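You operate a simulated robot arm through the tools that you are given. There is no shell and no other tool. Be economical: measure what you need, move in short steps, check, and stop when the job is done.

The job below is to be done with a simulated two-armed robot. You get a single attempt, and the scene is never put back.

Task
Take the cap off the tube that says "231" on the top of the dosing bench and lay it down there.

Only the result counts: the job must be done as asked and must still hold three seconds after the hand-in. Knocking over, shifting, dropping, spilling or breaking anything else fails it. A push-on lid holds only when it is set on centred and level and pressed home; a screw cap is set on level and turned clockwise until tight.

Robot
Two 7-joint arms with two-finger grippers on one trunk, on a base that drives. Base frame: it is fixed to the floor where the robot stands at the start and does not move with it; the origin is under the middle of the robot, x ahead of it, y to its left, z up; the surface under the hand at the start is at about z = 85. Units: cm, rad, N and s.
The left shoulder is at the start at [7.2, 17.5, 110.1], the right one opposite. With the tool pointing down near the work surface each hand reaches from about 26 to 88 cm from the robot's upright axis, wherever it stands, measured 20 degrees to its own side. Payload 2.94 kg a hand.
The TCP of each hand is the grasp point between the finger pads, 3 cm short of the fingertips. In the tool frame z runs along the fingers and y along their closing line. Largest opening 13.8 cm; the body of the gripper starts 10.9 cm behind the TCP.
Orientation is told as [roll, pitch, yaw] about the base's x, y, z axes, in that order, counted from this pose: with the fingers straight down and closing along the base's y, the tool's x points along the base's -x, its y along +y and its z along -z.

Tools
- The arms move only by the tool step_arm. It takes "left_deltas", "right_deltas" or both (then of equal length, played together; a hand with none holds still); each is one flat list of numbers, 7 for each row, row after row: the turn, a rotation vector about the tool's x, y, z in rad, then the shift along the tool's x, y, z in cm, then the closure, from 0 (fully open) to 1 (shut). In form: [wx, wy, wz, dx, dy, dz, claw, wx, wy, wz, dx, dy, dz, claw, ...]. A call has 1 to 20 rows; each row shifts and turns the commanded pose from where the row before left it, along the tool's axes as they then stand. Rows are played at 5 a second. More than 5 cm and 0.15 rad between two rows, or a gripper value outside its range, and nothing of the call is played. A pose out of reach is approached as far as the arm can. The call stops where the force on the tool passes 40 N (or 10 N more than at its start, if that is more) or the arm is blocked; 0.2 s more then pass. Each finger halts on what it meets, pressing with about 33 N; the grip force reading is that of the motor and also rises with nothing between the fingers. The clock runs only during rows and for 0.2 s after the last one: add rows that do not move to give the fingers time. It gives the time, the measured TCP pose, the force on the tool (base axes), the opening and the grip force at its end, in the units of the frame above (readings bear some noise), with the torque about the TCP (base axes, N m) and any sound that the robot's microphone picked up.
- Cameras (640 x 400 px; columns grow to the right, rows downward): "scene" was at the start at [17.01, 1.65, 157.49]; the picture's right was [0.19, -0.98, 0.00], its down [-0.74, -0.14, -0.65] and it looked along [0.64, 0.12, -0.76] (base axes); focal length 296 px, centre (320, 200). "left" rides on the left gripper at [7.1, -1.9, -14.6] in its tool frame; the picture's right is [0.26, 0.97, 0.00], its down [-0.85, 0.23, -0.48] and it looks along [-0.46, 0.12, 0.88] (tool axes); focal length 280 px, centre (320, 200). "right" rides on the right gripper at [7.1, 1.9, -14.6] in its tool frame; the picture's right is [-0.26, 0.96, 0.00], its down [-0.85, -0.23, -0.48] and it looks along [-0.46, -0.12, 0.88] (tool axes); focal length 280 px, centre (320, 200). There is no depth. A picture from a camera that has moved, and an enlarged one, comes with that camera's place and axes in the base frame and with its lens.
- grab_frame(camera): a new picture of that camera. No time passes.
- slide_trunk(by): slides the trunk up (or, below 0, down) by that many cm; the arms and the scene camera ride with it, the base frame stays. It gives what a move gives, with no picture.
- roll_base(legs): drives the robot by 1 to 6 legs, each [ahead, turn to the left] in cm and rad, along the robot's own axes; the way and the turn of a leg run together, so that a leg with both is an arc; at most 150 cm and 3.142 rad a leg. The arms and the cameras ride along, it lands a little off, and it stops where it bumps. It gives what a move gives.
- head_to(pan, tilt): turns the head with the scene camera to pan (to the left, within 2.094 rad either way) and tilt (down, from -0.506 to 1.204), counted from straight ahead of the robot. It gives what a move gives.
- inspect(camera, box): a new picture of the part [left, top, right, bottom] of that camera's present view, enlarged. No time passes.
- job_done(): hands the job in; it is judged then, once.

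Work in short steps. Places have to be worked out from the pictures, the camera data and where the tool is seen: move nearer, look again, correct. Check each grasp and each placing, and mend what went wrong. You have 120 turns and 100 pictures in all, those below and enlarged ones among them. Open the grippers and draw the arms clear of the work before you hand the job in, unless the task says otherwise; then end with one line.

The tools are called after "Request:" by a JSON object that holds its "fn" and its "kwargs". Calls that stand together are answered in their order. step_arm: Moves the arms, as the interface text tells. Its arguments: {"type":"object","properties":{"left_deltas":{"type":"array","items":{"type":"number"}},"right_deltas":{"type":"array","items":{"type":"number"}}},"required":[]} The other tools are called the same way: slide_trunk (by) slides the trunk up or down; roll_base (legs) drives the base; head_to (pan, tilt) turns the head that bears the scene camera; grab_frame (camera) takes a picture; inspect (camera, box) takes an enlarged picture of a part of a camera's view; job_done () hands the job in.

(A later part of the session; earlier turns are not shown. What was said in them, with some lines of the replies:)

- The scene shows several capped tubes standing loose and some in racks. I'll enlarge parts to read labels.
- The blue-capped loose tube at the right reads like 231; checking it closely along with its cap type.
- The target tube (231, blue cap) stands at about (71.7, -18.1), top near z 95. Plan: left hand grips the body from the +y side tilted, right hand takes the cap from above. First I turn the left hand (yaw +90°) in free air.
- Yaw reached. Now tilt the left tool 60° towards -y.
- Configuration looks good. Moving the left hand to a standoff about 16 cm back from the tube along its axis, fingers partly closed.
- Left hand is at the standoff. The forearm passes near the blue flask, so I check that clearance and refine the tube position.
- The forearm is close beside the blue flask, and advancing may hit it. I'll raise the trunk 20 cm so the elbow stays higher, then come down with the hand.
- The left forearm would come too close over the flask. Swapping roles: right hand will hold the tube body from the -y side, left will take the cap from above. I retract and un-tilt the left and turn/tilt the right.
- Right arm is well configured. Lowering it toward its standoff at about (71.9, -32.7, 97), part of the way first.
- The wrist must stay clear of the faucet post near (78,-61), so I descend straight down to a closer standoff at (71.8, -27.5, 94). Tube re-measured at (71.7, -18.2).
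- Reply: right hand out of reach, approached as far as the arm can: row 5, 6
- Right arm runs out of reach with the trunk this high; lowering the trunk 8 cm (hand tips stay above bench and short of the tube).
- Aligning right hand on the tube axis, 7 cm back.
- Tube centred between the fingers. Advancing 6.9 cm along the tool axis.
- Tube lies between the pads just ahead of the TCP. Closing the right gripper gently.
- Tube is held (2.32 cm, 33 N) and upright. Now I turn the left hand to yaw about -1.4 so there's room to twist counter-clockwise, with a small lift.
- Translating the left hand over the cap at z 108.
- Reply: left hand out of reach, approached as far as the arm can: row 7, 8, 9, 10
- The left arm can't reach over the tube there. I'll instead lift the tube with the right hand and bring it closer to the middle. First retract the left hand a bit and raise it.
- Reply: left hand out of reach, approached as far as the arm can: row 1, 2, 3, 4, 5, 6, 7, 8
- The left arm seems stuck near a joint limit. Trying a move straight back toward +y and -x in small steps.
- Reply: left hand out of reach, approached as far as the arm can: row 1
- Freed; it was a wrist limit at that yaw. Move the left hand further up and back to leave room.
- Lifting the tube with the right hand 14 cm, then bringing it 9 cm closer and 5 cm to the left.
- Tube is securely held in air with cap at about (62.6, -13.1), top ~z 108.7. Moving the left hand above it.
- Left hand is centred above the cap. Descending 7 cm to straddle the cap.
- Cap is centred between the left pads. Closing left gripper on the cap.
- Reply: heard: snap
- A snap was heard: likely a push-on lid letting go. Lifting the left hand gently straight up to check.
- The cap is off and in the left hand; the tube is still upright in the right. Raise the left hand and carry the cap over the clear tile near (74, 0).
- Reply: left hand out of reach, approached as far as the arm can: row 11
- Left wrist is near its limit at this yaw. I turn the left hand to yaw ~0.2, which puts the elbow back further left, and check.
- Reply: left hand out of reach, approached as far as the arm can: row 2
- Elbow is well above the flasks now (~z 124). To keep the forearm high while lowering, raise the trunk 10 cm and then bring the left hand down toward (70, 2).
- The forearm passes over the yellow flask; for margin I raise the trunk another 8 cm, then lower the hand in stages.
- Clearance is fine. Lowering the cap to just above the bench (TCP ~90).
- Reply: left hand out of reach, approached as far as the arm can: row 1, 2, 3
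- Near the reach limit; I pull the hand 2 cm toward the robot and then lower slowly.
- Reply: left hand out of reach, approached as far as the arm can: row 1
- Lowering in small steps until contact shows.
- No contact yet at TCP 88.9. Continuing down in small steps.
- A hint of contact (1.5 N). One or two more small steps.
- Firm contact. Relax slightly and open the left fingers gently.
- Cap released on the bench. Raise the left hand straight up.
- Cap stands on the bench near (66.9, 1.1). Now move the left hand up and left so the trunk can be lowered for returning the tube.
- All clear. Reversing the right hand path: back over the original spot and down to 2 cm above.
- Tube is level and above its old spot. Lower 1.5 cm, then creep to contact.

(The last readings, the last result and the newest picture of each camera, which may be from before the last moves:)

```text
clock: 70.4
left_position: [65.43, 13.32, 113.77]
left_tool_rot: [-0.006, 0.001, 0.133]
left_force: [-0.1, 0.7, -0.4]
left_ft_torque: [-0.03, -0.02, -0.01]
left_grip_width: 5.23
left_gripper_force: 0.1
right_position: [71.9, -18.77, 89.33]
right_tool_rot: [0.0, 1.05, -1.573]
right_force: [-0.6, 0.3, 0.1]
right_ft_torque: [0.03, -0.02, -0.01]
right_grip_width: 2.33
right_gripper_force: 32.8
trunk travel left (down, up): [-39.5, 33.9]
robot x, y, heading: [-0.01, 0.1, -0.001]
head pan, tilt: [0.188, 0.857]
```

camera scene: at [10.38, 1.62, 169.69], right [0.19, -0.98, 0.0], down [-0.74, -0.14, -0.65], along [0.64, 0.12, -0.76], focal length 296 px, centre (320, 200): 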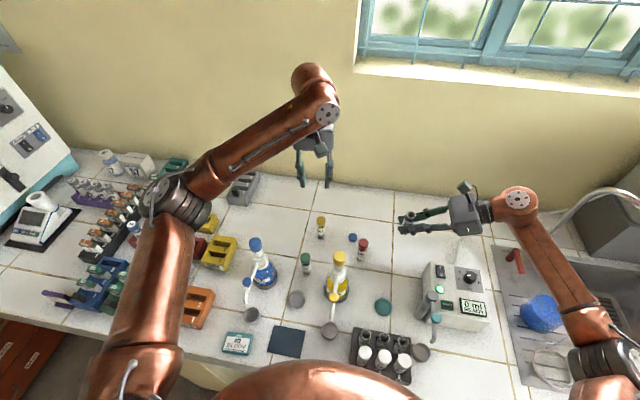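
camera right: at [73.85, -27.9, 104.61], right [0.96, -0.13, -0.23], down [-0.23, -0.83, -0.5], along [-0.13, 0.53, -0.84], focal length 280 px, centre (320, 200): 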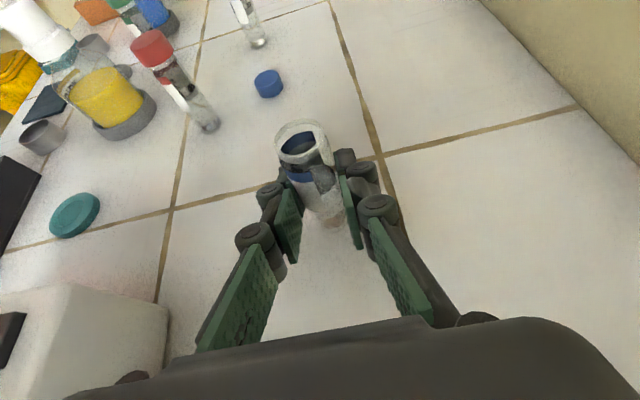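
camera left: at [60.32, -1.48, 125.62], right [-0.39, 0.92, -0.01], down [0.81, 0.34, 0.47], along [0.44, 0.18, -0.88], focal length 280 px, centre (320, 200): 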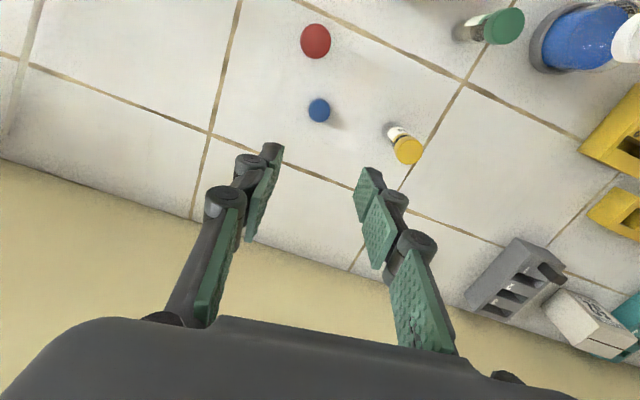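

No contact yet at 89.33; continue by ~1 mm steps.

Request:
{"fn": "step_arm", "kwargs": {"right_deltas": [0, 0, 0, -0.07, 0, 0.04, 1, 0, 0, 0, 0, 0, 0, 1]}}

Request:
{"fn": "step_arm", "kwargs": {"right_deltas": [0, 0, 0, -0.05, 0, 0.03, 1, 0, 0, 0, 0, 0, 0, 1]}}

Request:
{"fn": "step_arm", "kwargs": {"right_deltas": [0, 0, 0, -0.05, 0, 0.03, 1, 0, 0, 0, 0, 0, 0, 1]}}

```text
clock: 71.0
left_position: [65.33, 13.23, 113.65]
left_tool_rot: [-0.009, 0.002, 0.133]
left_force: [-0.3, 0.1, 0.3]
left_ft_torque: [0.0, -0.01, -0.01]
left_grip_width: 5.22
left_gripper_force: 0.1
right_position: [71.83, -18.75, 89.32]
right_tool_rot: [-0.003, 1.051, -1.573]
right_force: [0.3, -0.1, 0.1]
right_ft_torque: [0.0, 0.05, 0.01]
right_grip_width: 2.32
right_gripper_force: 32.8
trunk travel left (down, up): [-39.5, 33.9]
robot x, y, heading: [0.22, 0.1, -0.002]
head pan, tilt: [0.188, 0.857]
```

```text
clock: 71.6
left_position: [65.45, 13.3, 113.88]
left_tool_rot: [-0.008, 0.001, 0.133]
left_force: [0.3, 0.7, 0.2]
left_ft_torque: [0.01, -0.01, 0.04]
left_grip_width: 5.25
left_gripper_force: 0.0
right_position: [71.88, -18.83, 89.17]
right_tool_rot: [-0.002, 1.05, -1.571]
right_force: [-0.5, 0.6, 1.5]
right_ft_torque: [0.03, 0.03, -0.01]
right_grip_width: 2.34
right_gripper_force: 32.7
trunk travel left (down, up): [-39.5, 33.9]
robot x, y, heading: [-0.1, -0.03, 0.001]
head pan, tilt: [0.188, 0.857]
```

```text
clock: 72.2
left_position: [65.39, 13.32, 113.82]
left_tool_rot: [-0.008, 0.001, 0.131]
left_force: [-1.0, 0.6, 0.1]
left_ft_torque: [-0.02, 0.02, 0.03]
left_grip_width: 5.23
left_gripper_force: 0.0
right_position: [71.88, -18.75, 89.29]
right_tool_rot: [0.001, 1.052, -1.571]
right_force: [0.1, -0.6, 4.0]
right_ft_torque: [-0.01, 0.04, -0.02]
right_grip_width: 2.35
right_gripper_force: 32.6
trunk travel left (down, up): [-39.5, 33.9]
robot x, y, heading: [-0.36, 0.12, -0.003]
head pan, tilt: [0.188, 0.857]
```

Contact at 4 N: the tube stands on the bench. Opening the right fingers slowly.

Request:
{"fn": "step_arm", "kwargs": {"right_deltas": [0, 0, 0, 0, 0, 0, 0.84, 0, 0, 0, 0, 0, 0, 0.82, 0, 0, 0, 0, 0, 0, 0.79, 0, 0, 0, 0, 0, 0, 0.74, 0, 0, 0, 0, 0, 0, 0.66, 0, 0, 0, 0, 0, 0, 0.55, 0, 0, 0, 0, 0, 0, 0.45, 0, 0, 0, 0, 0, 0, 0.45]}}

Request:
{"fn": "grab_frame", "kwargs": {"camera": "right"}}

```text
clock: 74.0
left_position: [65.36, 13.33, 113.67]
left_tool_rot: [-0.009, 0.002, 0.133]
left_force: [-0.2, 0.2, -0.3]
left_ft_torque: [0.0, 0.01, 0.01]
left_grip_width: 5.23
left_gripper_force: 0.0
right_position: [71.71, -18.82, 89.1]
right_tool_rot: [-0.001, 1.049, -1.573]
right_force: [1.0, 0.0, 0.1]
right_ft_torque: [0.0, 0.01, 0.01]
right_grip_width: 7.6
right_gripper_force: 0.1
trunk travel left (down, up): [-39.5, 33.9]
robot x, y, heading: [-0.09, -0.01, 0.001]
head pan, tilt: [0.188, 0.857]
```

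```text
38 pictures are left
camera right: at [73.84, -27.92, 102.61], right [0.96, -0.13, -0.23], down [-0.23, -0.83, -0.5], along [-0.13, 0.53, -0.84], focal length 280 px, centre (320, 200)
```

right: 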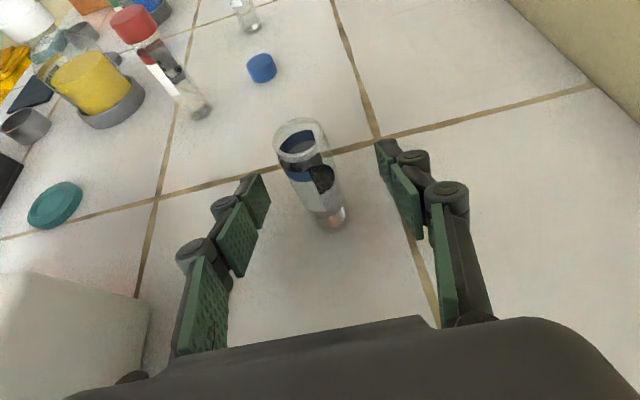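

Tube stands upright and free. Back the right hand out along its axis, then raise it.

Request:
{"fn": "step_arm", "kwargs": {"right_deltas": [0, 0, 0, 0, 0, -2, 0.45, 0, 0, 0, 0, 0, -2, 0.45, 0, 0, 0, 0, 0, -3, 0.45, 0, 0, 0, 1.5, 0, -2, 0.45, 0, 0, 0, 2.5, -1, -1.4, 0.45, 0, 0, 0, 2.5, -1, -1.4, 0.45, 0, 0, 0, 2.5, -1, -1.4, 0.45, 0, 0, 0, 2.5, -1, -1.4, 0.45, 0, 0, 0, 0, 0, 0, 0.2]}}

Request:
{"fn": "grab_frame", "kwargs": {"camera": "scene"}}

Request:
{"fn": "inspect", "kwargs": {"camera": "scene", "box": [300, 190, 460, 290]}}

```text
clock: 76.0
left_position: [65.38, 13.26, 113.83]
left_tool_rot: [-0.007, 0.002, 0.132]
left_force: [0.3, -0.3, 0.4]
left_ft_torque: [-0.03, 0.0, 0.01]
left_grip_width: 5.23
left_gripper_force: 0.2
right_position: [67.82, -25.74, 106.27]
right_tool_rot: [-0.004, 1.051, -1.574]
right_force: [0.7, -0.5, -0.3]
right_ft_torque: [-0.02, 0.05, 0.03]
right_grip_width: 10.95
right_gripper_force: 0.1
trunk travel left (down, up): [-39.5, 33.9]
robot x, y, heading: [-0.06, 0.03, -0.002]
head pan, tilt: [0.188, 0.857]
```

```text
37 pictures are left
camera scene: at [10.5, 1.6, 169.66], right [0.19, -0.98, 0.0], down [-0.74, -0.14, -0.65], along [0.64, 0.12, -0.76], focal length 296 px, centre (320, 200)
```

scene: 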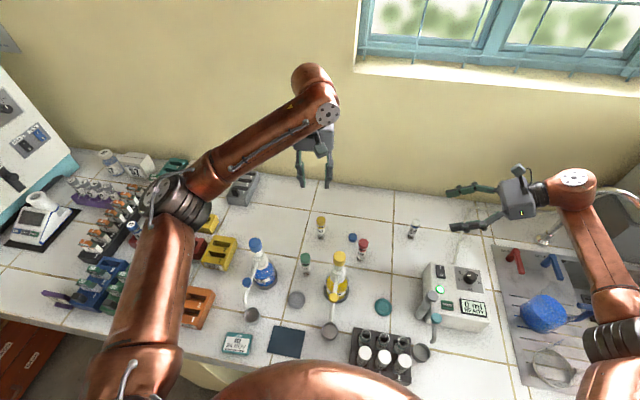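

```text
4.00 times, centred on (380, 240) of scene
camera zoom: at [10.5, 1.6, 169.66], right [0.19, -0.98, 0.0], down [-0.74, -0.14, -0.65], along [0.64, 0.12, -0.76], focal length 1182 px, centre (80, 40)
```

zoom: 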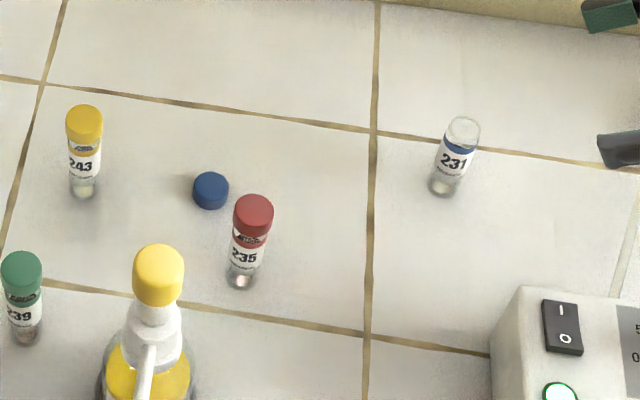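

The cap lies on the bench, 231 stands open and upright at its old spot, and everything else is undisturbed. Opening both grippers fully, clear of the work.

Request:
{"fn": "step_arm", "kwargs": {"left_deltas": [0, 0, 0, 0, 0, -2, 0, 0, 0, 0, 0, 0, -2, 0, 0, 0, 0, 0, 0, 0, 0, 0, 0, 0, 0, 0, 0, 0], "right_deltas": [0, 0, 0, 2, 0, 0, 0, 0, 0, 0, 2, 0, 0, 0, 0, 0, 0, 0, 0, 0, 0, 0, 0, 0, 0, 0, 0, 0]}}

Request:
{"fn": "job_done", "kwargs": {}}

```text
clock: 77.0
left_position: [65.4, 13.34, 117.78]
left_tool_rot: [-0.008, 0.003, 0.133]
left_force: [0.0, -0.2, 0.2]
left_ft_torque: [0.03, -0.05, 0.04]
left_grip_width: 13.81
left_gripper_force: 0.2
right_position: [67.77, -23.78, 109.93]
right_tool_rot: [-0.001, 1.051, -1.573]
right_force: [-0.6, -0.5, 0.1]
right_ft_torque: [0.0, -0.04, 0.0]
right_grip_width: 13.78
right_gripper_force: 0.1
trunk travel left (down, up): [-39.5, 33.9]
robot x, y, heading: [0.09, -0.11, 0.001]
head pan, tilt: [0.188, 0.857]
```

```text
The job is handed in.
```

The cap of tube 231 is off and lying on the bench top, the open tube is standing upright back in its original spot, and both grippers are open and clear of the work.
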